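You operate a simulated robot arm through the tools that you are given. There is no shell and no other tool. Be economical: measure what you need, move in short steps, check, and stop when the job is done.

Carry out the task below with a simulated two-armed robot. There is one attempt and no reset: what you move stays moved.

Task
Top the relish up with water into the neck of the jar, then close it.
Fine: pour from the enamel jug and put it back; wipe the rim with the damp cloth, put the cloth back and screw the band on. Set down upright: enamel jug.

The check looks at the end state, three seconds after you hand in, the way a careful person would. Anything else that was tipped, shoved, dropped, spilled or broken makes it a failure. Flat cloth is picked up by pressing the open fingertips on it (5 to 10 N) and closing them slowly along it; thin cloth reads only 2 to 8 mm in the jaws.

Robot
Two 7-joint arms with two-finger parallel grippers on one trunk that stands fixed in place. Base frame: the origin is at the foot of the trunk, x ahead of it, y to its left, z up. Lengths are in mm, angles in degrees, forces in N, time in s.
The left shoulder is at [60, 143, 978], the right one opposite. With the tool pointing down near the work surface each hand reaches from about 320 to 740 mm from the base axis, measured 20 degrees to its own side. Payload 1.57 kg a hand.
The TCP of each hand is the grasp point between the finger pads, 30 mm short of the fingertips. In the tool frame z runs along the fingers and y along their closing line. Largest opening 110 mm; finger width 24, thickness 12; the body of the gripper, 48 by 112 mm, starts 78 mm behind the TCP.
Orientation is that of the tool frame in the base frame, as [roll, pitch, yaw] about the fixed x, y, z axes, in that order (R = Rz(yaw) Ry(pitch) Rx(roll)). With the fingers straight down and closing along the base's y, the tool's x points along the base's -x, its y along +y and its z along -z.

Tools
- The arms move only by the tool step_arm. It takes "left_moves", "right_moves" or both (then of equal length, played together; a hand with none holds still); each is a list that holds one entry, the list of rows, each a list of 6 numbers: the shift along the tool's x, y, z in mm, then the turn, a rotation vector about the tool's x, y, z in degrees. In form: [[[x, y, z, rx, ry, rz], ...]]. A call has 1 to 12 rows; each row is the pose to reach, as a shift and turn from the pose commanded when the call began, along the tool's axes at that moment. "left_grip" and "right_grip" are, for a hand that has rows, the opening, from 0 (shut) to 1 (fully open), set as the call begins (left out, the last holds). A row lasts 0.2 s, in which the tool goes at most 50 mm and 8.6 degrees; a call with a longer step from one row to the next is refused whole, and so is a gripper value outside its range. A pose out of reach is approached as far as the arm can. The call stops where the force on the tool passes 40 N (or 10 N more than at its start, if that is more) or the arm is blocked; 0.2 s more then pass. The fingers move at their own pace (about 45 mm/s each) and stop on an object; they squeeze with about 42 N. The grip force told is the motor's: it shows also when the fingers shut on nothing. Time passes only in rows, and 0.2 s behind the last, so rows that repeat a pose let the fingers close. It gives the time, the measured TCP pose, the force on the tool (base axes), the opening and the grip force at its end, in the units of the frame above (readings bear some noise), with the torque about the TCP (base axes, N m) and any sound that the robot's microphone picked up.
- Cameras (640 x 400 px; columns grow to the right, rows downward): "scene" is now at [52.6, 17.3, 1579.1]; the picture's right is [0.33, -0.94, 0.00], its down [-0.72, -0.25, -0.64] and it looks along [0.61, 0.21, -0.77] (base axes); focal length 345 px, centre (320, 200). "left" rides on the left gripper at [70, -16, -141] in its tool frame; the picture's right is [0.23, 0.97, 0.00], its down [-0.86, 0.20, -0.48] and it looks along [-0.47, 0.11, 0.88] (tool axes); focal length 222 px, centre (320, 200). "right" rides on the right gripper at [70, 16, -141] in its tool frame; the picture's right is [-0.23, 0.97, 0.00], its down [-0.86, -0.20, -0.48] and it looks along [-0.47, -0.11, 0.88] (tool axes); focal length 222 px, centre (320, 200). There is no depth. A picture from a camera that has moved, and an enlarged one, comes with that camera's place and axes in the base frame and with its lens. The place of the scene camera against the robot may be out by one fixed shift of up to 25 mm in any direction.
- snapshot(camera): a new picture of that camera. The clock stands still meanwhile.
- slide_trunk(by): slides the trunk up (or, below 0, down) by that many mm; the arms and the scene camera ride with it, the base frame stays. It gives what a move gives, with no picture.
- head_to(pan, tilt): turns the head with the scene camera to pan (to the left, within 86 degrees either way) and tilt (down, from -29 to 69), counted from straight ahead of the robot. It gives what a move gives.
- enlarge(camera, box): a new picture of the part [left, top, right, bottom] of that camera's present view, enlarged. The clock stands still meanwhile.
- hand_in(): hands the job in; it is judged then, once.

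Work in short steps. Places have to be worked out from the pictures, the camera data and where the tool is seen: move nearer, look again, correct. Check each grasp and each placing, and mend what went wrong. You have 120 turns and 74 pictures in all, those below and enlarged ones among them. Open the grippers and draw the arms clear of the work before you hand the job in, unless the task says otherwise; then end with one line.

The tools are called after "Request:" by a JSON object that holds its "method" and its "body". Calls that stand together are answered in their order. step_arm: Moves the arms, as the interface text tells. Its arguments: {"type":"object","properties":{"left_moves":{"type":"array"},"left_grip":{"type":"number"},"right_moves":{"type":"array"},"right_grip":{"type":"number"}},"required":[]} The other tools are called the same way: slide_trunk (by) slides the trunk up or down; head_to (pan, tilt) turns the head that bears the scene camera; snapshot (camera) takes a picture; enlarge (camera, box) takes an enlarged picture of a part of a camera's view; hand_in () hands the job in.

At the start:

```text
time: 0.0
left_tool_pos: [375.6, 352.3, 1167.7]
left_tool_rot: [179.8, 0.0, -179.9]
left_contact_force: [-0.1, 0.2, -0.2]
left_moment: [0.01, -0.01, 0.02]
left_grip_width: 109.8
left_gripper_force: 0.1
right_tool_pos: [389.5, 9.6, 1168.1]
right_tool_rot: [-180.0, 0.1, 180.0]
right_contact_force: [0.0, 0.2, -0.2]
right_moment: [0.01, 0.01, -0.03]
right_grip_width: 109.9
right_gripper_force: 0.0
trunk travel left (down, up): [-577.0, 13.0]
head pan, tilt: [19.4, 49.9]
```

scene: 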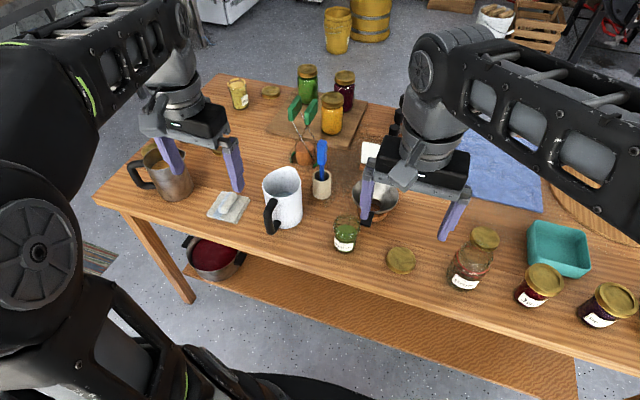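
right: 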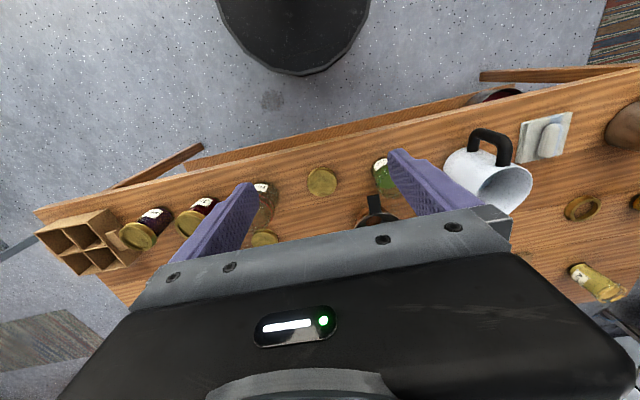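
left: 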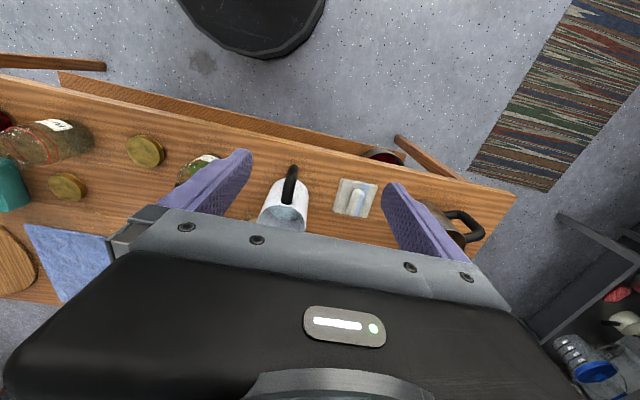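

The scene shows several jars, an enamel jug, a cloth on a tile and lids. I enlarge the middle to identify the open relish jar and its band.

Request:
{"method": "enlarge", "body": {"camera": "scene", "box": [200, 140, 420, 280]}}

Request:
{"method": "enlarge", "body": {"camera": "scene", "box": [370, 200, 640, 370]}}

```text
2.86 times, centred on (310, 210) of scene
camera zoom: at [52.6, 17.3, 1579.1], right [0.33, -0.94, 0.0], down [-0.72, -0.25, -0.64], along [0.61, 0.21, -0.77], focal length 986 px, centre (349, 171)
```

zoom: 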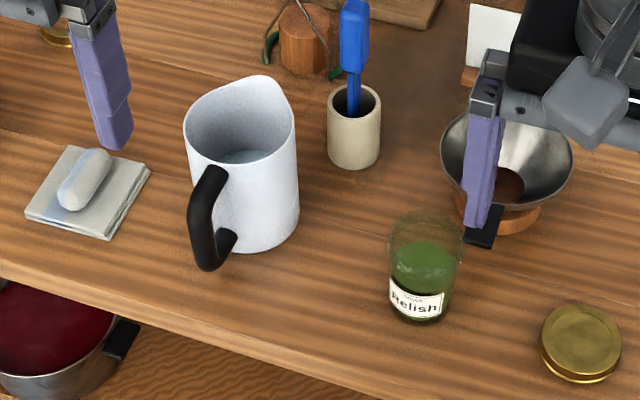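

```text
2.35 times, centred on (505, 285) of scene
camera zoom: at [52.6, 17.3, 1579.1], right [0.33, -0.94, 0.0], down [-0.72, -0.25, -0.64], along [0.61, 0.21, -0.77], focal length 812 px, centre (-115, 0)
```

zoom: 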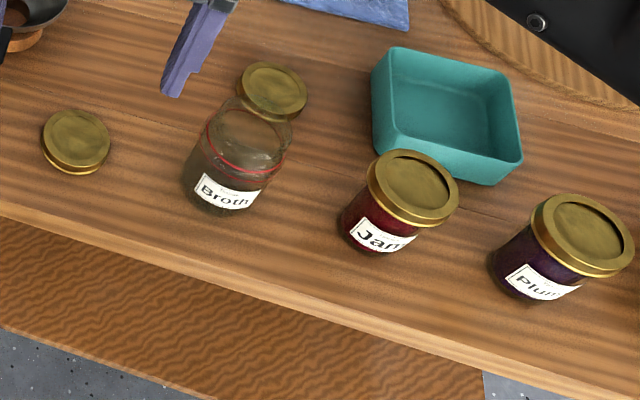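

The relish jar stands open at about (540,122), the jug at (576,299) with its handle toward me, the cloth at (549,471) and the near lid at (547,-27). I lower both hands a little for closer wrist views.

Request:
{"method": "step_arm", "body": {"left_moves": [[[0, 0, 40, 0, 0, 0], [0, 0, 80, 0, 0, 0], [0, 0, 120, 0, 0, 0]]], "right_moves": [[[0, 0, 40, 0, 0, 0], [0, 0, 80, 0, 0, 0], [0, 0, 120, 0, 0, 0]]]}}

Request:
{"method": "snapshot", "body": {"camera": "right"}}

Request:
{"method": "snapshot", "body": {"camera": "left"}}

```text
time: 0.8
left_tool_pos: [375.4, 352.1, 1047.7]
left_tool_rot: [179.8, 0.0, -179.8]
left_contact_force: [-0.2, -0.4, 0.3]
left_moment: [0.01, -0.01, 0.0]
left_grip_width: 109.9
left_gripper_force: 0.2
right_tool_pos: [391.9, 9.0, 1046.2]
right_tool_rot: [180.0, 0.1, -180.0]
right_contact_force: [0.0, 0.3, 0.3]
right_moment: [-0.02, 0.03, 0.0]
right_grip_width: 109.9
right_gripper_force: 0.1
trunk travel left (down, up): [-577.0, 13.0]
head pan, tilt: [19.4, 49.9]
```

```text
68 pictures are left
camera right: at [321.8, 24.9, 1186.2], right [0.23, 0.97, 0.0], down [0.86, -0.2, 0.48], along [0.47, -0.11, -0.88], focal length 222 px, centre (320, 200)
```

right: 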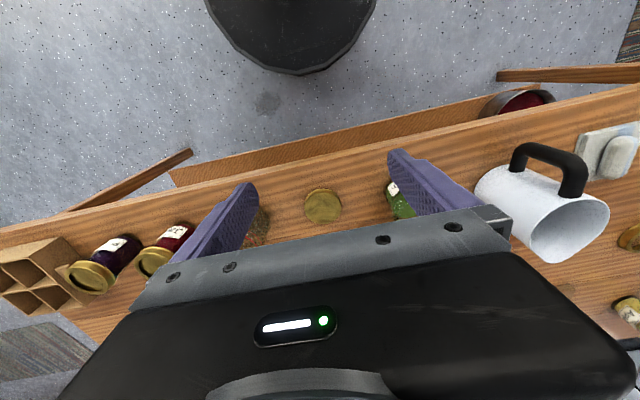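

```text
67 pictures are left
camera left: at [304.8, 334.2, 1188.5], right [-0.23, 0.97, 0.0], down [0.86, 0.2, 0.48], along [0.47, 0.11, -0.88], focal length 222 px, centre (320, 200)
```

left: 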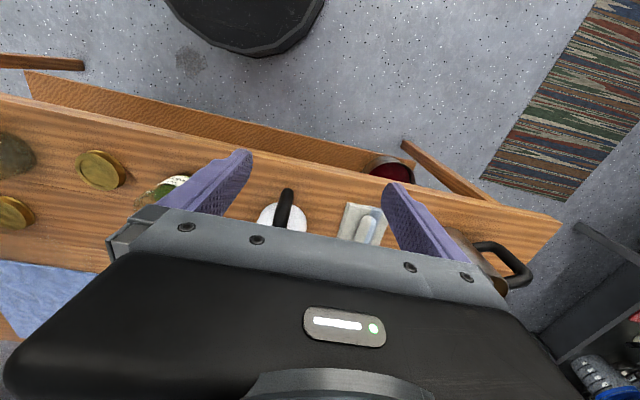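

Lid sits at about (534,-17), implying a scene-camera shift of about (-13,+10). I pitch the left hand to 30° below horizontal behind the jug handle, to look at it level and be ready to approach.

Request:
{"method": "step_arm", "body": {"left_moves": [[[-4, -4, 15, 0, -7.5, 0], [-8, -8, 30, 0, -15, 0], [-12, -12, 45, 0, -22.5, 0], [-16, -16, 60, 0, -30, 0], [-20, -20, 75, 0, -37.5, 0], [-22, -24, 90, 0, -45, 0], [-24, -27, 105, 0, -52.5, 0], [-25, -27, 118, 0, -60, 0]]]}}

Request:
{"method": "snapshot", "body": {"camera": "left"}}

Request:
{"method": "snapshot", "body": {"camera": "scene"}}

```text
time: 2.6
left_tool_pos: [442.5, 365.2, 911.5]
left_tool_rot: [179.3, 60.7, 179.2]
left_contact_force: [-2.6, 2.0, -4.5]
left_moment: [-0.09, -0.58, -0.12]
left_grip_width: 110.1
left_gripper_force: 0.1
left hand out of reach, approached as far as the arm can: row 5, 6, 7, 8
right_tool_pos: [392.6, 7.0, 1044.5]
right_tool_rot: [-180.0, -0.1, 180.0]
right_contact_force: [0.7, -0.4, -0.5]
right_moment: [0.05, 0.02, 0.01]
right_grip_width: 109.9
right_gripper_force: 0.0
trunk travel left (down, up): [-577.0, 13.0]
head pan, tilt: [19.4, 49.9]
```

```text
66 pictures are left
camera left: at [283.8, 348.7, 920.4], right [-0.11, 0.98, -0.19], down [0.0, 0.19, 0.98], along [0.99, 0.1, -0.02], focal length 222 px, centre (320, 200)
```

left: 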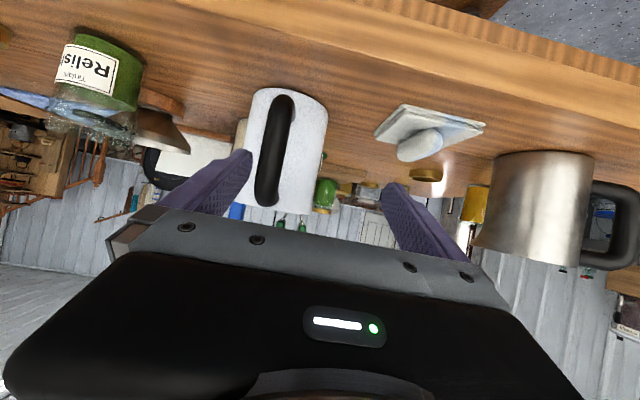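

```text
65 pictures are left
camera scene: at [56.1, 18.2, 1578.8], right [0.33, -0.94, 0.0], down [-0.72, -0.26, -0.64], along [0.61, 0.21, -0.77], focal length 345 px, centre (320, 200)
```

scene: 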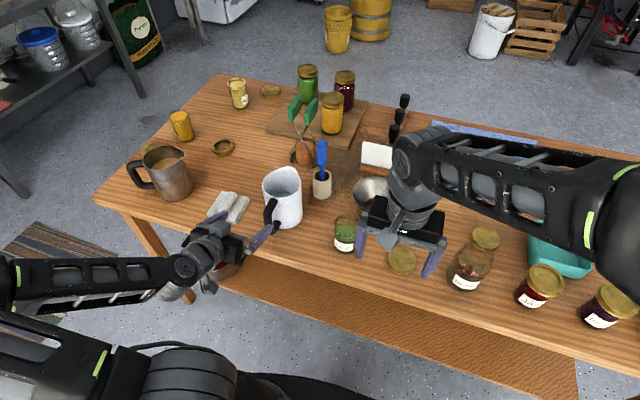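

The hand is roughly level behind the handle. I enlarge the left view on the jug to judge the handle's direction and thickness.

Request:
{"method": "enlarge", "body": {"camera": "left", "box": [200, 70, 360, 220]}}

Request:
{"method": "enlarge", "body": {"camera": "scene", "box": [200, 140, 370, 260]}}

```text
2.67 times, centred on (280, 145) of left
camera zoom: at [283.8, 348.7, 920.4], right [-0.11, 0.98, -0.19], down [0.0, 0.19, 0.98], along [0.99, 0.1, -0.02], focal length 592 px, centre (427, 347)
```

zoom: 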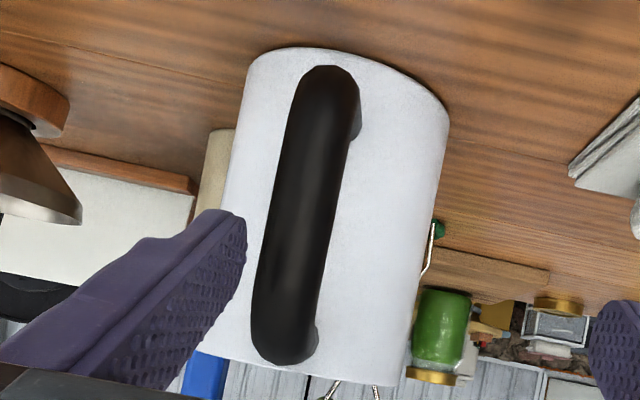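

```text
3.33 times, centred on (285, 200) of scene
camera zoom: at [56.1, 18.2, 1578.8], right [0.33, -0.94, 0.0], down [-0.72, -0.26, -0.64], along [0.61, 0.21, -0.77], focal length 1150 px, centre (437, 200)
```

zoom: 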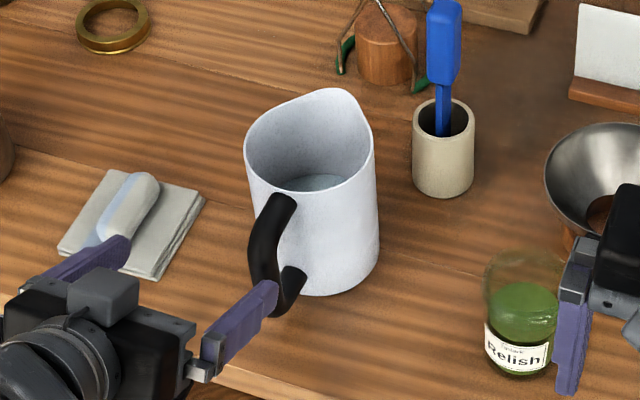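

I notice a gold ring at scene (223,147) that may be the band. I enlarge each lid-like object for comparison.

Request:
{"method": "enlarge", "body": {"camera": "scene", "box": [190, 70, 300, 170]}}

Request:
{"method": "enlarge", "body": {"camera": "scene", "box": [320, 200, 520, 310]}}

Request:
{"method": "enlarge", "body": {"camera": "right", "box": [230, 150, 450, 260]}}

```text
4.00 times, centred on (245, 120) of scene
camera zoom: at [56.1, 18.2, 1578.8], right [0.33, -0.94, 0.0], down [-0.72, -0.26, -0.64], along [0.61, 0.21, -0.77], focal length 1381 px, centre (620, 520)
```

zoom: 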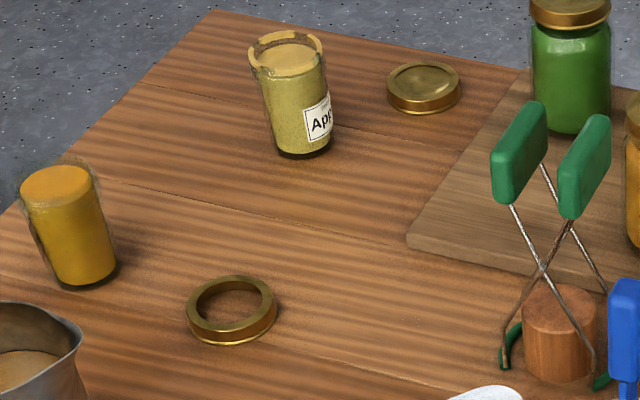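

```text
3.20 times, centred on (420, 255) of scene
camera zoom: at [56.1, 18.2, 1578.8], right [0.33, -0.94, 0.0], down [-0.72, -0.26, -0.64], along [0.61, 0.21, -0.77], focal length 1104 px, centre (0, 24)
```

zoom: 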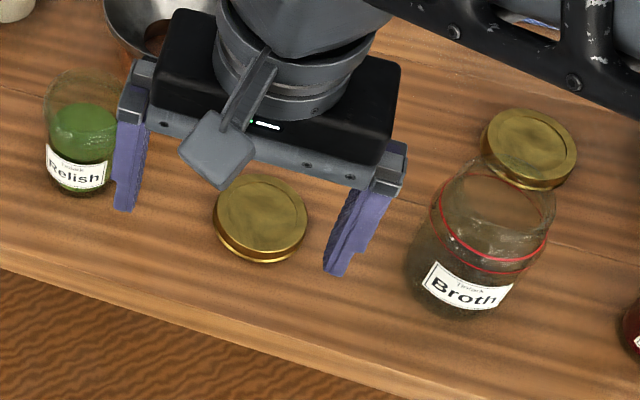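

```text
2.91 times, centred on (340, 205) of right
camera zoom: at [323.8, 25.0, 1185.5], right [0.23, 0.97, 0.0], down [0.86, -0.2, 0.48], along [0.46, -0.11, -0.88], focal length 646 px, centre (262, 186)
```

zoom: 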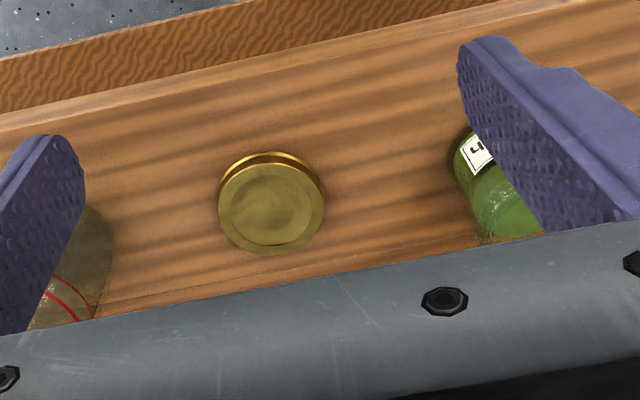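

The near lid (about 73 mm) is the only reachable lid beside the relish. Handle bar is at about (488–500, 321), z 830–925, jug axis (563,315). I make a small test move to see which pose the command counts from, after the out-of-reach rows.

Request:
{"method": "step_arm", "body": {"left_moves": [[[3.8, -5, 13.6, 0, 0, 0], [3.8, -5, 13.6, 0, 0, 0]]], "right_moves": [[[0, -40, 0, 0, 0, 0], [0, -80, 0, 0, 0, 0]]]}}

```text
time: 3.2
left_tool_pos: [446.3, 359.7, 898.9]
left_tool_rot: [179.7, 60.0, 179.8]
left_contact_force: [-0.2, 0.5, -0.2]
left_moment: [0.06, 0.01, 0.01]
left_grip_width: 110.0
left_gripper_force: 0.1
right_tool_pos: [388.5, -71.6, 1046.2]
right_tool_rot: [180.0, 0.0, 180.0]
right_contact_force: [0.2, -0.3, -0.5]
right_moment: [0.01, 0.0, 0.02]
right_grip_width: 109.9
right_gripper_force: 0.1
trunk travel left (down, up): [-577.0, 13.0]
head pan, tilt: [19.4, 49.9]
```

The pose counts from what was reached. I line up laterally with the handle and check.

Request:
{"method": "step_arm", "body": {"left_moves": [[[8.7, -39, 5, 0, 0, 0], [8.7, -39, 5, 0, 0, 0]]]}}

Request:
{"method": "enlarge", "body": {"camera": "left", "box": [200, 50, 440, 230]}}

```text
time: 3.8
left_tool_pos: [451.4, 327.6, 882.7]
left_tool_rot: [179.8, 60.0, 179.9]
left_contact_force: [-0.4, 0.0, 0.2]
left_moment: [-0.01, 0.01, 0.03]
left_grip_width: 110.2
left_gripper_force: 0.1
left hand out of reach, approached as far as the arm can: row 1, 2
right_tool_pos: [389.9, -70.2, 1047.3]
right_tool_rot: [-179.9, 0.0, -179.9]
right_contact_force: [-0.2, 0.6, 0.4]
right_moment: [-0.01, -0.02, 0.0]
right_grip_width: 109.9
right_gripper_force: 0.1
trunk travel left (down, up): [-577.0, 13.0]
head pan, tilt: [19.4, 49.9]
```

```text
2.22 times, centred on (320, 140) of left
camera zoom: at [293.8, 310.4, 892.7], right [-0.11, 0.97, -0.2], down [0.01, 0.2, 0.98], along [0.99, 0.11, -0.04], focal length 494 px, centre (320, 333)
```

zoom: 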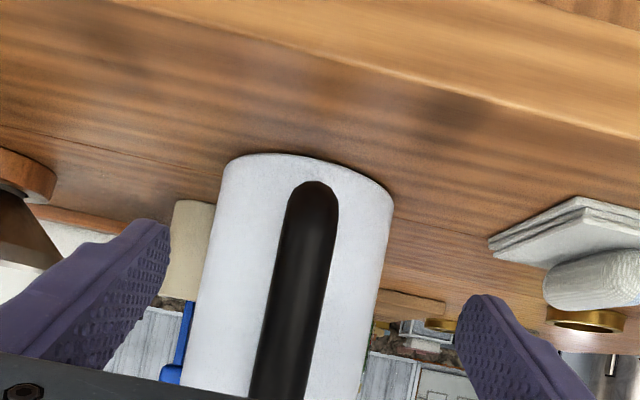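

Handle confirmed at y≈321. I advance so the bar is between the pads, fingers still open.

Request:
{"method": "step_arm", "body": {"left_moves": [[[-3, -7, 5, 0, 0, 0], [-10, -7, 17.3, 0, 0, 0], [-17.5, -7, 30.3, 0, 0, 0], [-17.5, -7, 30.3, 0, 0, 0]]]}}

Request:
{"method": "snapshot", "body": {"camera": "left"}}

Request:
{"method": "enlarge", "body": {"camera": "scene", "box": [200, 140, 370, 260]}}

```text
time: 4.8
left_tool_pos: [489.1, 320.5, 883.0]
left_tool_rot: [179.9, 60.0, 180.0]
left_contact_force: [-0.2, -0.3, -0.6]
left_moment: [-0.01, 0.0, -0.02]
left_grip_width: 109.9
left_gripper_force: 0.0
right_tool_pos: [389.8, -69.9, 1047.2]
right_tool_rot: [180.0, 0.0, 180.0]
right_contact_force: [0.0, 0.6, 0.4]
right_moment: [-0.01, 0.01, 0.01]
right_grip_width: 110.1
right_gripper_force: 0.0
trunk travel left (down, up): [-577.0, 13.0]
head pan, tilt: [19.4, 49.9]
```

```text
58 pictures are left
camera left: at [330.7, 304.0, 893.0], right [-0.11, 0.97, -0.2], down [0.01, 0.2, 0.98], along [0.99, 0.11, -0.04], focal length 222 px, centre (320, 200)
```

left: 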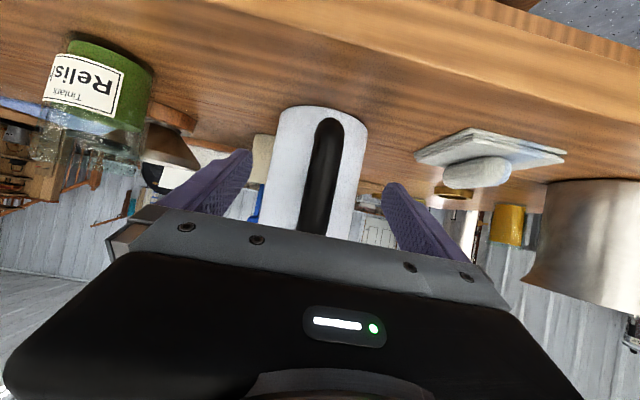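

```text
3.33 times, centred on (285, 200) of scene
camera zoom: at [52.4, 17.3, 1579.2], right [0.33, -0.94, 0.0], down [-0.72, -0.25, -0.64], along [0.61, 0.21, -0.77], focal length 1150 px, centre (437, 200)
```

zoom: 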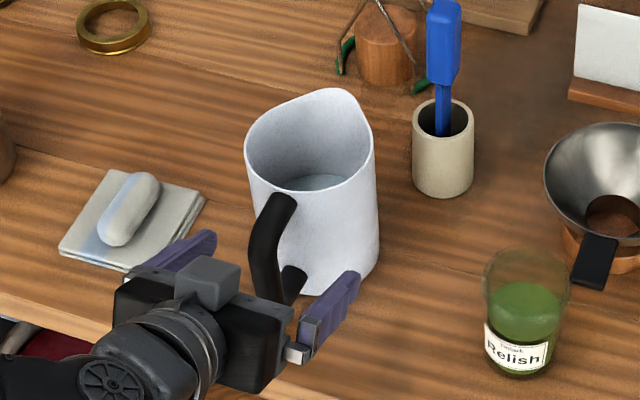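

Handle is centred between the fingers. I close the grip.

Request:
{"method": "step_arm", "body": {"left_moves": [[[0, 0, 0, 0, 0, 0], [0, 0, 0, 0, 0, 0], [0, 0, 0, 0, 0, 0], [0, 0, 0, 0, 0, 0], [0, 0, 0, 0, 0, 0], [0, 0, 0, 0, 0, 0], [0, 0, 0, 0, 0, 0]]], "left_grip": 0}}

Request:
{"method": "enlarge", "body": {"camera": "scene", "box": [200, 140, 370, 260]}}

```text
time: 6.4
left_tool_pos: [488.4, 320.4, 883.3]
left_tool_rot: [179.8, 60.0, 179.8]
left_contact_force: [-0.4, 0.3, 0.7]
left_moment: [-0.09, 0.03, 0.01]
left_grip_width: 21.7
left_gripper_force: 31.6
right_tool_pos: [389.6, -70.5, 1047.5]
right_tool_rot: [-180.0, 0.0, 179.9]
right_contact_force: [-0.5, 0.6, -0.4]
right_moment: [0.01, 0.0, 0.02]
right_grip_width: 110.0
right_gripper_force: 0.0
trunk travel left (down, up): [-577.0, 13.0]
head pan, tilt: [19.4, 49.9]
```

```text
3.33 times, centred on (285, 200) of scene
camera zoom: at [52.5, 17.3, 1579.2], right [0.33, -0.94, 0.0], down [-0.72, -0.25, -0.64], along [0.61, 0.21, -0.77], focal length 1150 px, centre (437, 200)
```

zoom: 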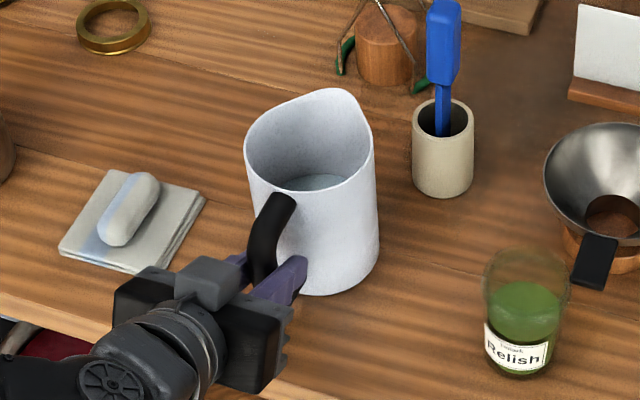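

Gripped at 21.7 mm. I lift 20 mm and check for rotation slip.

Request:
{"method": "step_arm", "body": {"left_moves": [[[-2.6, 0, -1.5, 0, 0, 0], [-5.2, 0, -3, 0, 0, 0], [-8.7, 0, -5, 0, 0, 0], [-13, 0, -7.5, 0, 0, 0], [-17.3, 0, -10, 0, 0, 0], [-17.3, 0, -10, 0, 0, 0]]]}}

Request:
{"method": "enlarge", "body": {"camera": "scene", "box": [200, 140, 370, 260]}}

Request:
{"method": "snapshot", "body": {"camera": "left"}}

```text
time: 7.8
left_tool_pos: [488.0, 320.4, 901.9]
left_tool_rot: [179.9, 60.0, 180.0]
left_contact_force: [0.9, 0.3, -4.1]
left_moment: [0.0, 0.43, -0.01]
left_grip_width: 22.0
left_gripper_force: 34.6
right_tool_pos: [389.0, -69.8, 1047.4]
right_tool_rot: [180.0, 0.0, 180.0]
right_contact_force: [0.0, -0.4, -0.2]
right_moment: [-0.03, 0.0, 0.0]
right_grip_width: 110.2
right_gripper_force: 0.0
trunk travel left (down, up): [-577.0, 13.0]
head pan, tilt: [19.4, 49.9]
```

```text
3.33 times, centred on (285, 200) of scene
camera zoom: at [53.1, 17.7, 1579.1], right [0.33, -0.94, 0.0], down [-0.72, -0.25, -0.64], along [0.61, 0.21, -0.77], focal length 1150 px, centre (437, 200)
```

zoom: 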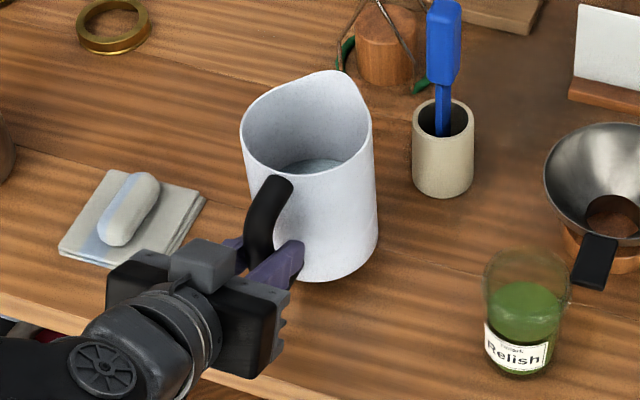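

```text
54 pictures are left
camera left: at [330.4, 304.4, 912.6], right [-0.11, 0.97, -0.2], down [0.01, 0.2, 0.98], along [0.99, 0.11, -0.04], focal length 222 px, centre (320, 200)
```

left: 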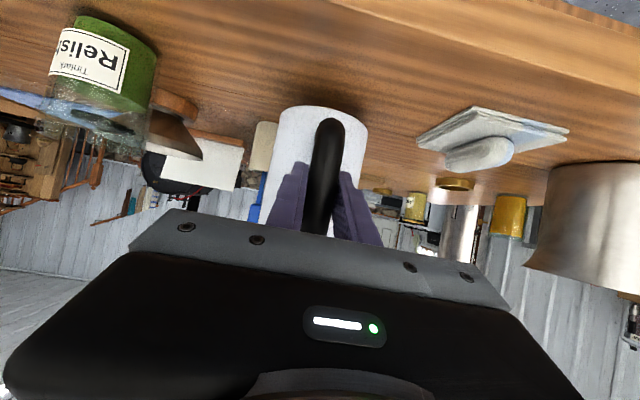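

The jug hangs steady with a small moment. I lift it to about z 1020, gently.

Request:
{"method": "step_arm", "body": {"left_moves": [[[-4, 0, -2.5, 0, 0, 0], [-13, 0, -7.5, 0, 0, 0], [-26, 0, -15, 0, 0, 0], [-40, 0, -23, 0, 0, 0], [-54, 0, -31, 0, 0, 0], [-68, 0, -39, 0, 0, 0], [-82, 0, -47, 0, 0, 0], [-93, 0, -54, 0, 0, 0], [-100, 0, -58, 0, 0, 0], [-102, 0, -59, 0, 0, 0]]]}}

```text
time: 10.0
left_tool_pos: [492.4, 323.3, 1021.0]
left_tool_rot: [-179.9, 59.9, -180.0]
left_contact_force: [-0.7, -0.4, -5.2]
left_moment: [0.01, 0.42, 0.01]
left_grip_width: 21.5
left_gripper_force: 34.4
left hand out of reach, approached as far as the arm can: row 7, 8, 9, 10
right_tool_pos: [390.8, -70.6, 1047.0]
right_tool_rot: [179.9, 0.0, 179.9]
right_contact_force: [0.5, 0.1, -0.6]
right_moment: [-0.01, 0.01, -0.01]
right_grip_width: 110.1
right_gripper_force: 0.1
trunk travel left (down, up): [-577.0, 13.0]
head pan, tilt: [19.4, 49.9]
```

Near limit at that height with the hand level; I tilt to 40° (well short of pouring, about 62°) while moving toward the jar at y≈130, and shift the right arm aside.

Request:
{"method": "step_arm", "body": {"left_moves": [[[0.6, -5.8, -2.8, 0, 1.2, 0], [2, -19.3, -9.5, 0, 4, 0], [3.8, -36.7, -18, 0, 7.6, 0], [5.8, -56, -27.5, 0, 11.6, 0], [7.8, -75.3, -36.9, 0, 15.6, 0], [10, -96.5, -47.4, 0, 20, 0], [12, -115.8, -56.8, 0, 24, 0], [14, -135, -66.3, 0, 28, 0], [16, -154.4, -75.8, 0, 32, 0], [17.8, -171.8, -84.3, 0, 35.6, 0], [19.2, -185.3, -90.9, 0, 38.4, 0], [20, -193, -94.7, 0, 40, 0]]], "right_moves": [[[0, -2, 0, 0, 0, 0], [0, -8, 0, 0, 0, 0], [0, -15, 0, 0, 0, 0], [0, -23, 0, 0, 0, 0], [0, -31, 0, 0, 0, 0], [0, -40, 0, 0, 0, 0], [0, -48, 0, 0, 0, 0], [0, -56, 0, 0, 0, 0], [0, -64, 0, 0, 0, 0], [0, -71, 0, 0, 0, 0], [0, -77, 0, 0, 0, 0], [0, -80, 0, 0, 0, 0]]]}}

Request:
{"method": "snapshot", "body": {"camera": "scene"}}

Request:
{"method": "snapshot", "body": {"camera": "left"}}

```text
time: 12.6
left_tool_pos: [401.0, 128.7, 1051.2]
left_tool_rot: [179.9, 19.9, 180.0]
left_contact_force: [-0.1, 0.1, -4.5]
left_moment: [0.02, 0.31, -0.02]
left_grip_width: 21.7
left_gripper_force: 34.3
left hand out of reach, approached as far as the arm can: row 2, 3, 4, 5, 6
right_tool_pos: [389.4, -151.4, 1047.1]
right_tool_rot: [180.0, 0.0, -180.0]
right_contact_force: [-0.3, -0.4, -0.1]
right_moment: [-0.04, -0.04, -0.03]
right_grip_width: 110.1
right_gripper_force: 0.1
trunk travel left (down, up): [-577.0, 13.0]
head pan, tilt: [19.4, 49.9]
```

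```text
53 pictures are left
camera scene: at [53.0, 17.3, 1579.1], right [0.33, -0.94, 0.0], down [-0.72, -0.25, -0.64], along [0.61, 0.21, -0.77], focal length 345 px, centre (320, 200)
```

scene: 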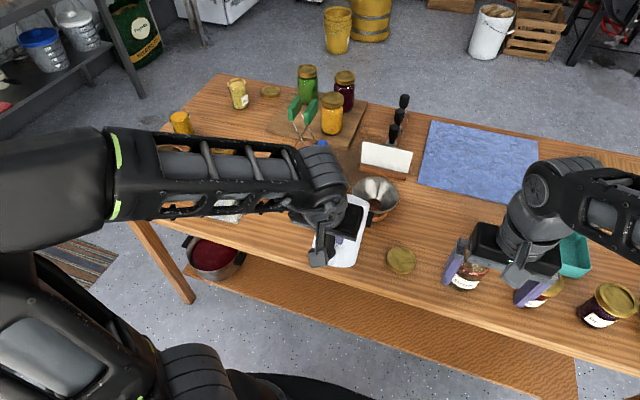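

```text
52 pictures are left
camera left: at [285.5, 111.6, 1159.5], right [-0.21, 0.97, -0.08], down [0.64, 0.2, 0.74], along [0.74, 0.11, -0.67], focal length 222 px, centre (320, 200)
```

left: 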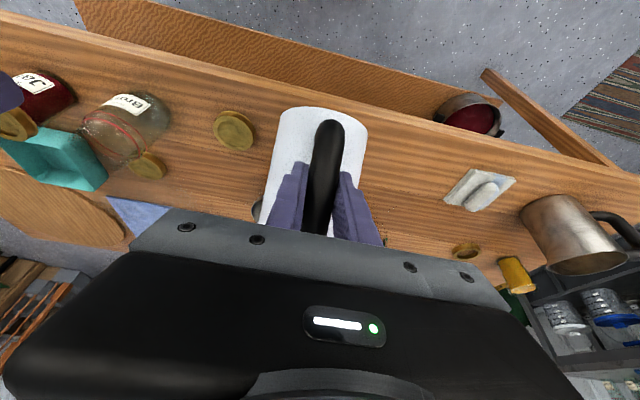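

Jug is tilted 40° above the jar region and the scene view is blocked. I turn the right hand to point sideways (+y) so its camera watches the jar mouth and jug lip.

Request:
{"method": "step_arm", "body": {"right_moves": [[[-5, 12, 8, -8.2, 0, 0], [-11, 25, 16, -16.4, 0, 0], [-17, 38, 24, -24.6, 0, 0], [-22, 51, 32, -32.8, 0, 0], [-28, 64, 40, -41, 0, 0], [-33, 77, 48, -49.2, 0, 0], [-39, 90, 56, -57.4, 0, 0], [-44, 103, 64, -65.6, 0, 0], [-50, 116, 72, -73.8, 0, 0], [-56, 129, 80, -82, 0, 0], [-61, 141, 87, -90, 0, 0]]]}}

Request:
{"method": "snapshot", "body": {"camera": "right"}}

```text
time: 15.0
left_tool_pos: [399.8, 128.0, 1050.0]
left_tool_rot: [179.9, 19.9, 180.0]
left_contact_force: [-0.5, -0.6, -5.3]
left_moment: [0.01, 0.28, -0.04]
left_grip_width: 21.7
left_gripper_force: 34.6
right_tool_pos: [454.1, -8.9, 960.4]
right_tool_rot: [89.8, -0.1, 179.9]
right_contact_force: [0.2, 0.4, 0.7]
right_moment: [-0.03, 0.03, 0.02]
right_grip_width: 109.9
right_gripper_force: 0.1
trunk travel left (down, up): [-577.0, 13.0]
head pan, tilt: [19.4, 49.9]
```

```text
51 pictures are left
camera right: at [383.5, -150.0, 976.5], right [0.23, 0.0, 0.97], down [0.85, -0.48, -0.2], along [0.47, 0.88, -0.11], focal length 222 px, centre (320, 200)
```

right: 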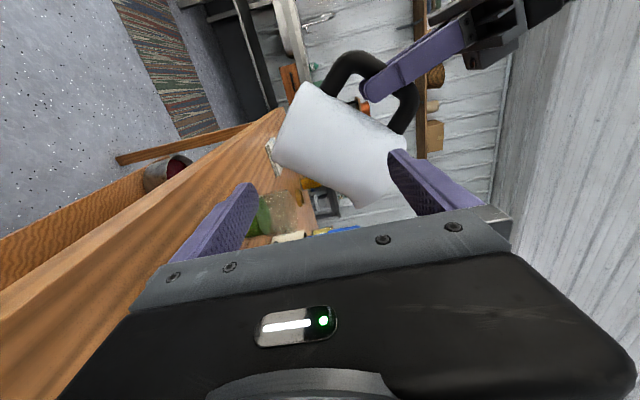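

Great side view (up is to the image's right, forward is downward). I enlarge around the jar and the lip.

Request:
{"method": "enlarge", "body": {"camera": "right", "box": [240, 60, 440, 250]}}

```text
2.11 times, centred on (340, 155) of right
camera zoom: at [383.5, -150.0, 976.5], right [0.23, 0.0, 0.97], down [0.85, -0.48, -0.2], along [0.47, 0.88, -0.11], focal length 468 px, centre (278, 295)
```

zoom: 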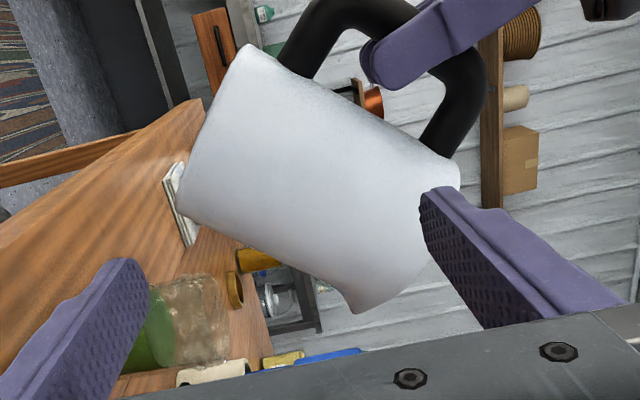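

Spout tip now at about (557,128,990); jar centre about (539,130), rim z≈900. I tilt to 55° with the lip brought to about (525,130,940).

Request:
{"method": "step_arm", "body": {"left_moves": [[[3, 0.5, 2, 0, 3, 0], [6, 1, 4, 0, 6, 0], [9, 1.5, 6, 0, 9, 0], [12, 2, 7, 0, 12, 0], [13.5, 2, 7.9, 0, 15, 0], [13.5, 2, 7.9, 0, 15, 0]]]}}

Request:
{"method": "enlarge", "body": {"camera": "right", "box": [240, 60, 440, 250]}}

```text
time: 16.4
left_tool_pos: [391.0, 131.5, 1037.8]
left_tool_rot: [179.9, 5.1, -179.9]
left_contact_force: [0.5, 0.4, -4.9]
left_moment: [-0.01, 0.17, -0.05]
left_grip_width: 21.8
left_gripper_force: 34.8
right_tool_pos: [453.0, -8.5, 960.9]
right_tool_rot: [89.9, 0.0, -180.0]
right_contact_force: [-0.4, 0.6, 0.2]
right_moment: [-0.02, 0.03, 0.04]
right_grip_width: 109.9
right_gripper_force: 0.1
trunk travel left (down, up): [-577.0, 13.0]
head pan, tilt: [19.4, 49.9]
```

```text
2.11 times, centred on (340, 155) of right
camera zoom: at [382.8, -150.0, 977.0], right [0.23, 0.0, 0.97], down [0.86, -0.48, -0.2], along [0.47, 0.88, -0.11], focal length 468 px, centre (278, 295)
```

zoom: 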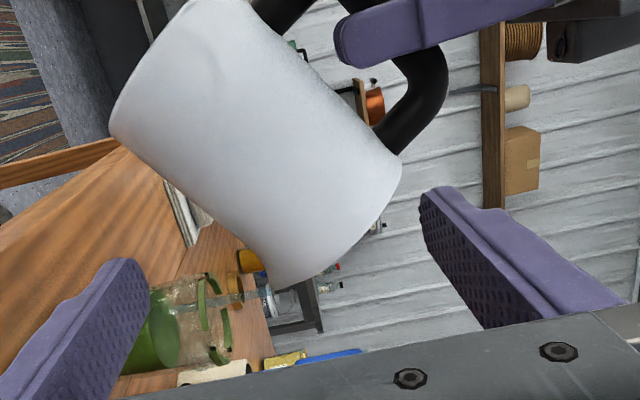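

It is already pouring, and the stream falls into the jar. I hold briefly and check the level.

Request:
{"method": "step_arm", "body": {"left_moves": [[[0, 0, 0, 0, 0, 0], [0, 0, 0, 0, 0, 0]]]}}

Request:
{"method": "enlarge", "body": {"camera": "right", "box": [270, 160, 370, 235]}}

```text
time: 17.0
left_tool_pos: [390.7, 131.8, 1038.9]
left_tool_rot: [180.0, 5.0, -179.8]
left_contact_force: [-0.7, 0.7, -5.2]
left_moment: [0.0, 0.16, -0.04]
left_grip_width: 21.8
left_gripper_force: 34.8
right_tool_pos: [453.2, -7.6, 961.6]
right_tool_rot: [89.9, 0.0, -180.0]
right_contact_force: [0.6, -0.3, -0.6]
right_moment: [-0.01, -0.01, 0.0]
right_grip_width: 110.0
right_gripper_force: 0.1
trunk travel left (down, up): [-577.0, 13.0]
head pan, tilt: [19.4, 49.9]
```

```text
5.33 times, centred on (320, 198) of right
camera zoom: at [383.0, -150.0, 976.9], right [0.23, 0.0, 0.97], down [0.85, -0.48, -0.2], along [0.47, 0.88, -0.11], focal length 1185 px, centre (320, 213)
```

zoom: 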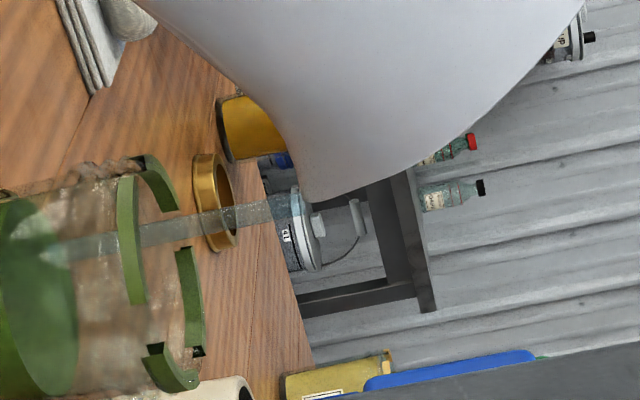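

The stream is going in cleanly; the level (image u≈75) is still below the neck threads (u≈130–200). I continue for a second.

Request:
{"method": "step_arm", "body": {"left_moves": [[[0, 0, 0, 0, 0, 0], [0, 0, 0, 0, 0, 0], [0, 0, 0, 0, 0, 0], [0, 0, 0, 0, 0, 0]]]}}

Request:
{"method": "enlarge", "body": {"camera": "right", "box": [250, 160, 350, 235]}}

```text
time: 18.0
left_tool_pos: [390.9, 130.5, 1038.3]
left_tool_rot: [179.9, 5.0, -179.9]
left_contact_force: [0.2, 0.1, -5.0]
left_moment: [-0.01, 0.19, -0.03]
left_grip_width: 21.6
left_gripper_force: 34.9
right_tool_pos: [453.3, -7.5, 962.1]
right_tool_rot: [90.0, 0.0, 180.0]
right_contact_force: [-0.5, 0.1, 1.2]
right_moment: [0.02, 0.0, 0.02]
right_grip_width: 109.9
right_gripper_force: 0.0
trunk travel left (down, up): [-577.0, 13.0]
head pan, tilt: [19.4, 49.9]
```

```text
5.33 times, centred on (300, 198) of right
camera zoom: at [383.0, -150.0, 976.9], right [0.23, 0.0, 0.97], down [0.85, -0.48, -0.2], along [0.47, 0.88, -0.11], focal length 1185 px, centre (427, 213)
```

zoom: 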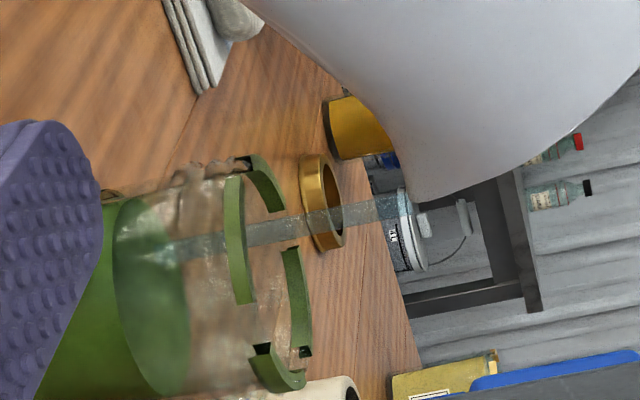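

Flow is slow; surface centre is about 30 mm below the thread ring. I tilt 2° more about the lip and hold a second.

Request:
{"method": "step_arm", "body": {"left_moves": [[[-2, 0, -2.1, 0, 1, 0], [-4, 0, -4.3, 0, 2, 0], [-4, 0, -4.3, 0, 2, 0], [-4, 0, -4.3, 0, 2, 0]]]}}

Request:
{"method": "enlarge", "body": {"camera": "right", "box": [250, 160, 350, 235]}}

```text
time: 19.0
left_tool_pos: [394.8, 130.8, 1043.2]
left_tool_rot: [179.9, 2.9, -179.9]
left_contact_force: [0.3, 0.2, -4.9]
left_moment: [-0.06, 0.16, 0.02]
left_grip_width: 21.7
left_gripper_force: 34.2
right_tool_pos: [453.6, -9.1, 961.2]
right_tool_rot: [90.0, -0.2, 179.9]
right_contact_force: [-1.3, 0.4, 0.3]
right_moment: [0.0, 0.01, 0.01]
right_grip_width: 110.1
right_gripper_force: 0.0
trunk travel left (down, up): [-577.0, 13.0]
head pan, tilt: [19.4, 49.9]
```

```text
5.33 times, centred on (300, 198) of right
camera zoom: at [383.0, -150.0, 976.9], right [0.23, 0.0, 0.97], down [0.85, -0.48, -0.2], along [0.47, 0.88, -0.11], focal length 1185 px, centre (427, 213)
```

zoom: 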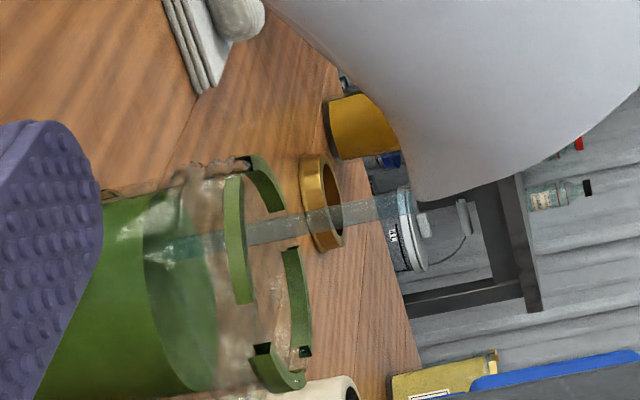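

Level rose nicely (surface near edge u 115→145). I hold about one second more and check again.

Request:
{"method": "step_arm", "body": {"left_moves": [[[0, 0, 0, 0, 0, 0], [0, 0, 0, 0, 0, 0], [0, 0, 0, 0, 0, 0], [0, 0, 0, 0, 0, 0]]]}}

Request:
{"method": "enlarge", "body": {"camera": "right", "box": [250, 160, 350, 235]}}

```text
time: 20.0
left_tool_pos: [394.6, 131.0, 1043.0]
left_tool_rot: [179.8, 3.0, -179.9]
left_contact_force: [0.1, 0.4, -4.6]
left_moment: [0.0, 0.16, 0.02]
left_grip_width: 21.5
left_gripper_force: 34.5
right_tool_pos: [452.0, -8.6, 960.7]
right_tool_rot: [90.0, 0.0, -180.0]
right_contact_force: [1.1, 0.4, -0.2]
right_moment: [-0.02, 0.0, -0.03]
right_grip_width: 110.1
right_gripper_force: 0.0
trunk travel left (down, up): [-577.0, 13.0]
head pan, tilt: [19.4, 49.9]
```

```text
5.33 times, centred on (300, 198) of right
camera zoom: at [383.0, -150.0, 976.9], right [0.23, 0.0, 0.97], down [0.85, -0.48, -0.2], along [0.47, 0.88, -0.11], focal length 1185 px, centre (427, 213)
```

zoom: 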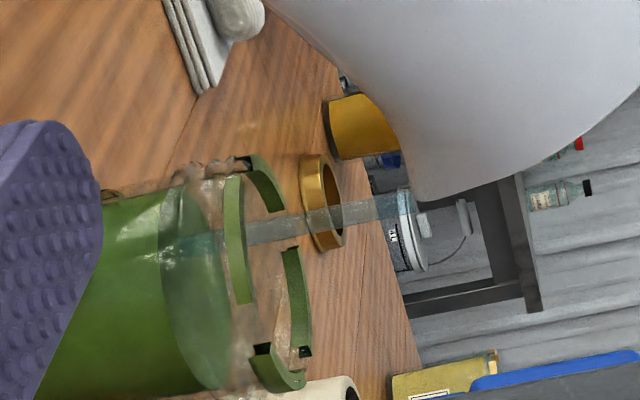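

Level at the shoulder now and the flow is decaying. I tilt 1° more and hold another second.

Request:
{"method": "step_arm", "body": {"left_moves": [[[-1.9, 0, -2.2, 0, 1, 0], [-1.9, 0, -2.2, 0, 1, 0], [-1.9, 0, -2.2, 0, 1, 0], [-1.9, 0, -2.2, 0, 1, 0]]]}}

Request:
{"method": "enlarge", "body": {"camera": "right", "box": [250, 160, 350, 235]}}

```text
time: 21.0
left_tool_pos: [396.6, 131.4, 1046.6]
left_tool_rot: [179.9, 1.9, -179.9]
left_contact_force: [0.7, 0.9, -5.5]
left_moment: [0.02, 0.18, 0.01]
left_grip_width: 21.8
left_gripper_force: 35.1
right_tool_pos: [452.7, -8.9, 962.0]
right_tool_rot: [90.0, 0.0, -180.0]
right_contact_force: [0.2, 0.4, 0.0]
right_moment: [0.01, 0.02, -0.01]
right_grip_width: 110.2
right_gripper_force: 0.2
trunk travel left (down, up): [-577.0, 13.0]
head pan, tilt: [19.4, 49.9]
```

```text
5.33 times, centred on (300, 198) of right
camera zoom: at [382.9, -150.0, 976.9], right [0.23, 0.0, 0.97], down [0.85, -0.48, -0.2], along [0.47, 0.88, -0.11], focal length 1185 px, centre (427, 213)
```

zoom: 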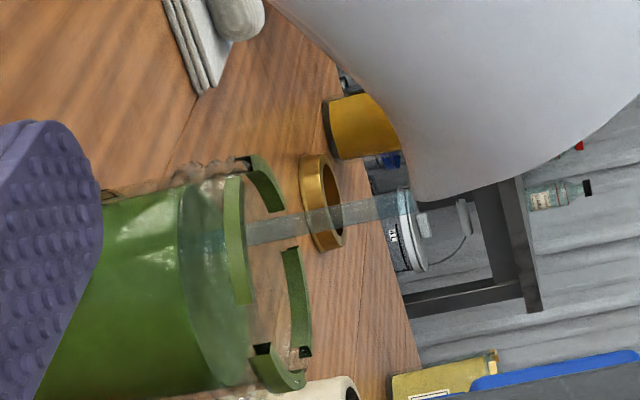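

Level is just reaching the neck (near edge u≈182, threads at 225+). One more short hold.

Request:
{"method": "step_arm", "body": {"left_moves": [[[0, 0, 0, 0, 0, 0], [0, 0, 0, 0, 0, 0], [0, 0, 0, 0, 0, 0]]]}}

Request:
{"method": "enlarge", "body": {"camera": "right", "box": [250, 160, 350, 235]}}

```text
time: 21.8
left_tool_pos: [396.3, 129.7, 1047.2]
left_tool_rot: [179.9, 2.0, -179.9]
left_contact_force: [1.0, 0.8, -3.2]
left_moment: [0.01, 0.19, 0.03]
left_grip_width: 21.6
left_gripper_force: 34.9
right_tool_pos: [452.5, -8.7, 961.2]
right_tool_rot: [90.1, 0.0, -180.0]
right_contact_force: [-0.5, -0.9, -0.6]
right_moment: [0.0, -0.01, 0.0]
right_grip_width: 110.4
right_gripper_force: 0.1
trunk travel left (down, up): [-577.0, 13.0]
head pan, tilt: [19.4, 49.9]
```

```text
5.33 times, centred on (300, 198) of right
camera zoom: at [383.0, -150.0, 976.9], right [0.23, 0.0, 0.97], down [0.85, -0.48, -0.2], along [0.47, 0.88, -0.11], focal length 1185 px, centre (427, 213)
```

zoom: 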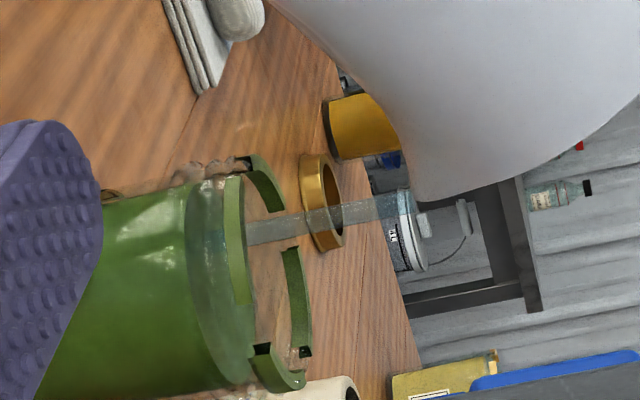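

The level is in the lower neck, about 17 mm below the rim. I let a little more run for 0.6 s, then tilt back with the lip kept over the jar.

Request:
{"method": "step_arm", "body": {"left_moves": [[[0, 0, 0, 0, 0, 0], [0, 0, 0, 0, 0, 0], [0, 0, 0, 0, 0, 0], [11, 0, -0.4, 0, -7.5, 0], [23, 0, -0.8, 0, -15, 0], [23, 0, -0.8, 0, -15, 0], [23, 0, -0.8, 0, -15, 0]]]}}

Request:
{"method": "enlarge", "body": {"camera": "right", "box": [250, 135, 390, 240]}}

```text
time: 23.4
left_tool_pos: [373.1, 130.5, 1045.9]
left_tool_rot: [180.0, 17.0, 180.0]
left_contact_force: [-0.7, -0.8, -4.5]
left_moment: [0.03, 0.26, 0.0]
left_grip_width: 21.7
left_gripper_force: 34.4
right_tool_pos: [452.0, -8.5, 960.8]
right_tool_rot: [90.1, 0.1, -179.9]
right_contact_force: [0.3, -0.1, 0.5]
right_moment: [0.01, -0.01, -0.01]
right_grip_width: 110.1
right_gripper_force: 0.1
trunk travel left (down, up): [-577.0, 13.0]
head pan, tilt: [19.4, 49.9]
```

```text
3.81 times, centred on (320, 188) of right
camera zoom: at [382.8, -150.0, 977.0], right [0.23, 0.0, 0.97], down [0.86, -0.48, -0.2], along [0.47, 0.88, -0.11], focal length 846 px, centre (320, 248)
```

zoom: 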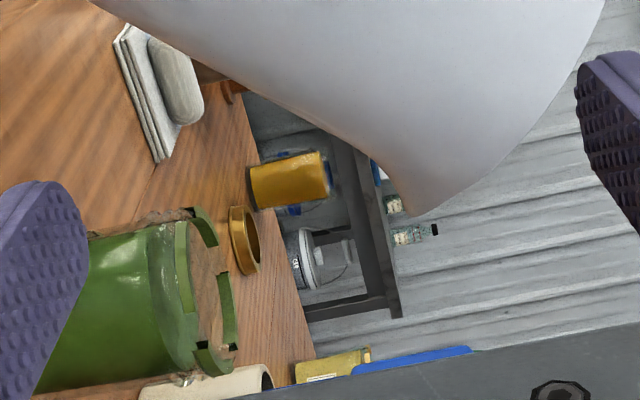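

Pouring has stopped and the level sits in the neck. Now I carry the jug back upright above its place.

Request:
{"method": "step_arm", "body": {"left_moves": [[[-3.1, 5.8, 1.7, 0, -0.4, 0], [-10.5, 19.2, 5.7, 0, -2.2, 0], [-19.9, 36.5, 10.8, 0, -5.2, 0], [-30.4, 55.7, 16.6, 0, -8.6, 0], [-40.9, 74.9, 22.3, 0, -12.5, 0], [-52.5, 96, 28.6, 0, -17.2, 0], [-62.9, 115.2, 34.3, 0, -21.9, 0], [-73.4, 134.4, 40, 0, -27.1, 0], [-83.9, 153.6, 45.7, 0, -32.3, 0], [-93.4, 170.9, 50.8, 0, -37, 0], [-100.7, 184.3, 54.8, 0, -40.9, 0], [-104.9, 192, 57.1, 0, -43, 0]]]}}

Request:
{"method": "snapshot", "body": {"camera": "scene"}}

```text
time: 26.0
left_tool_pos: [491.4, 323.8, 1022.4]
left_tool_rot: [-180.0, 60.0, 180.0]
left_contact_force: [0.0, -0.2, -4.5]
left_moment: [0.01, 0.39, -0.02]
left_grip_width: 21.9
left_gripper_force: 33.9
left hand out of reach, approached as far as the arm can: row 8, 9, 10, 11
right_tool_pos: [452.5, -9.9, 960.6]
right_tool_rot: [89.9, -0.1, -180.0]
right_contact_force: [-0.6, 0.3, 0.1]
right_moment: [-0.01, -0.03, 0.0]
right_grip_width: 109.8
right_gripper_force: 0.0
trunk travel left (down, up): [-577.0, 13.0]
head pan, tilt: [19.4, 49.9]
```

```text
41 pictures are left
camera scene: at [53.2, 16.9, 1579.1], right [0.33, -0.94, 0.0], down [-0.72, -0.25, -0.64], along [0.61, 0.21, -0.77], focal length 345 px, centre (320, 200)
```

scene: 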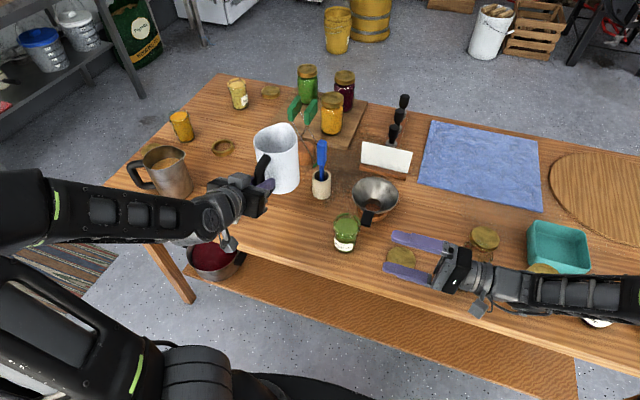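

Upright above its spot. I lower to about 8 mm above the table.

Request:
{"method": "step_arm", "body": {"left_moves": [[[4, 0, 2, 0, 0, 0], [13, -1, 7, 0, 0, 0], [27, -1, 15, 0, 0, 0], [42, -2, 23, 0, 0, 0], [57, -2, 31, 0, 0, 0], [72, -3, 39, 0, 0, 0], [87, -3, 47, 0, 0, 0], [100, -3, 54.5, 0, 0, 0], [109, -3, 59.6, 0, 0, 0], [113.2, -3, 61.9, 0, 0, 0], [113.2, -3, 61.9, 0, 0, 0]]]}}

Request:
{"method": "enlarge", "body": {"camera": "scene", "box": [200, 140, 370, 260]}}

```text
time: 28.4
left_tool_pos: [487.2, 319.9, 891.0]
left_tool_rot: [179.7, 60.1, 179.9]
left_contact_force: [0.3, 0.2, -3.8]
left_moment: [-0.03, 0.38, 0.03]
left_grip_width: 21.7
left_gripper_force: 34.4
right_tool_pos: [452.0, -7.6, 960.8]
right_tool_rot: [90.0, 0.0, 180.0]
right_contact_force: [-0.4, 0.3, 0.6]
right_moment: [0.0, 0.0, 0.0]
right_grip_width: 109.9
right_gripper_force: 0.1
trunk travel left (down, up): [-577.0, 13.0]
head pan, tilt: [19.4, 49.9]
```

```text
3.33 times, centred on (285, 200) of scene
camera zoom: at [53.0, 17.5, 1579.1], right [0.33, -0.94, 0.0], down [-0.72, -0.25, -0.64], along [0.61, 0.21, -0.77], focal length 1150 px, centre (437, 200)
```

zoom: 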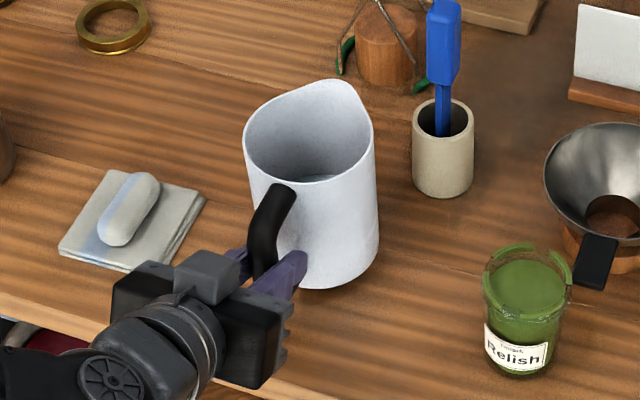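

Liquid is visibly up in the neck. I lower slowly onto the table.

Request:
{"method": "step_arm", "body": {"left_moves": [[[1.3, 0, 0.75, 0, 0, 0], [2.6, 0, 1.5, 0, 0, 0], [3.9, 0, 2.25, 0, 0, 0], [5.2, 0, 3, 0, 0, 0], [6.5, 0, 3.75, 0, 0, 0], [7.2, 0, 4.1, 0, 0, 0], [7.2, 0, 4.1, 0, 0, 0]]]}}

```text
time: 30.0
left_tool_pos: [487.4, 319.3, 883.3]
left_tool_rot: [179.8, 60.0, -180.0]
left_contact_force: [-0.6, 0.1, -4.5]
left_moment: [-0.01, 0.36, 0.01]
left_grip_width: 21.5
left_gripper_force: 34.9
right_tool_pos: [452.5, -9.1, 961.3]
right_tool_rot: [89.9, -0.1, -180.0]
right_contact_force: [-0.8, 0.4, 0.1]
right_moment: [-0.02, -0.01, 0.02]
right_grip_width: 110.2
right_gripper_force: 0.0
trunk travel left (down, up): [-577.0, 13.0]
head pan, tilt: [19.4, 49.9]
```

Still carrying the weight; I lower by up to 4 mm more.

Request:
{"method": "step_arm", "body": {"left_moves": [[[0.9, 0, 0.5, 0, 0, 0], [1.7, 0, 1, 0, 0, 0], [2.2, 0, 1.3, 0, 0, 0], [2.2, 0, 1.3, 0, 0, 0]]]}}

```text
time: 31.0
left_tool_pos: [487.5, 320.1, 881.6]
left_tool_rot: [179.8, 60.0, 179.9]
left_contact_force: [-1.5, -0.1, -0.3]
left_moment: [-0.1, -0.01, -0.05]
left_grip_width: 21.8
left_gripper_force: 34.5
right_tool_pos: [452.9, -7.5, 961.4]
right_tool_rot: [90.0, 0.0, 180.0]
right_contact_force: [-0.6, 0.6, 0.1]
right_moment: [-0.01, -0.02, 0.0]
right_grip_width: 109.9
right_gripper_force: 0.0
trunk travel left (down, up): [-577.0, 13.0]
head pan, tilt: [19.4, 49.9]
```

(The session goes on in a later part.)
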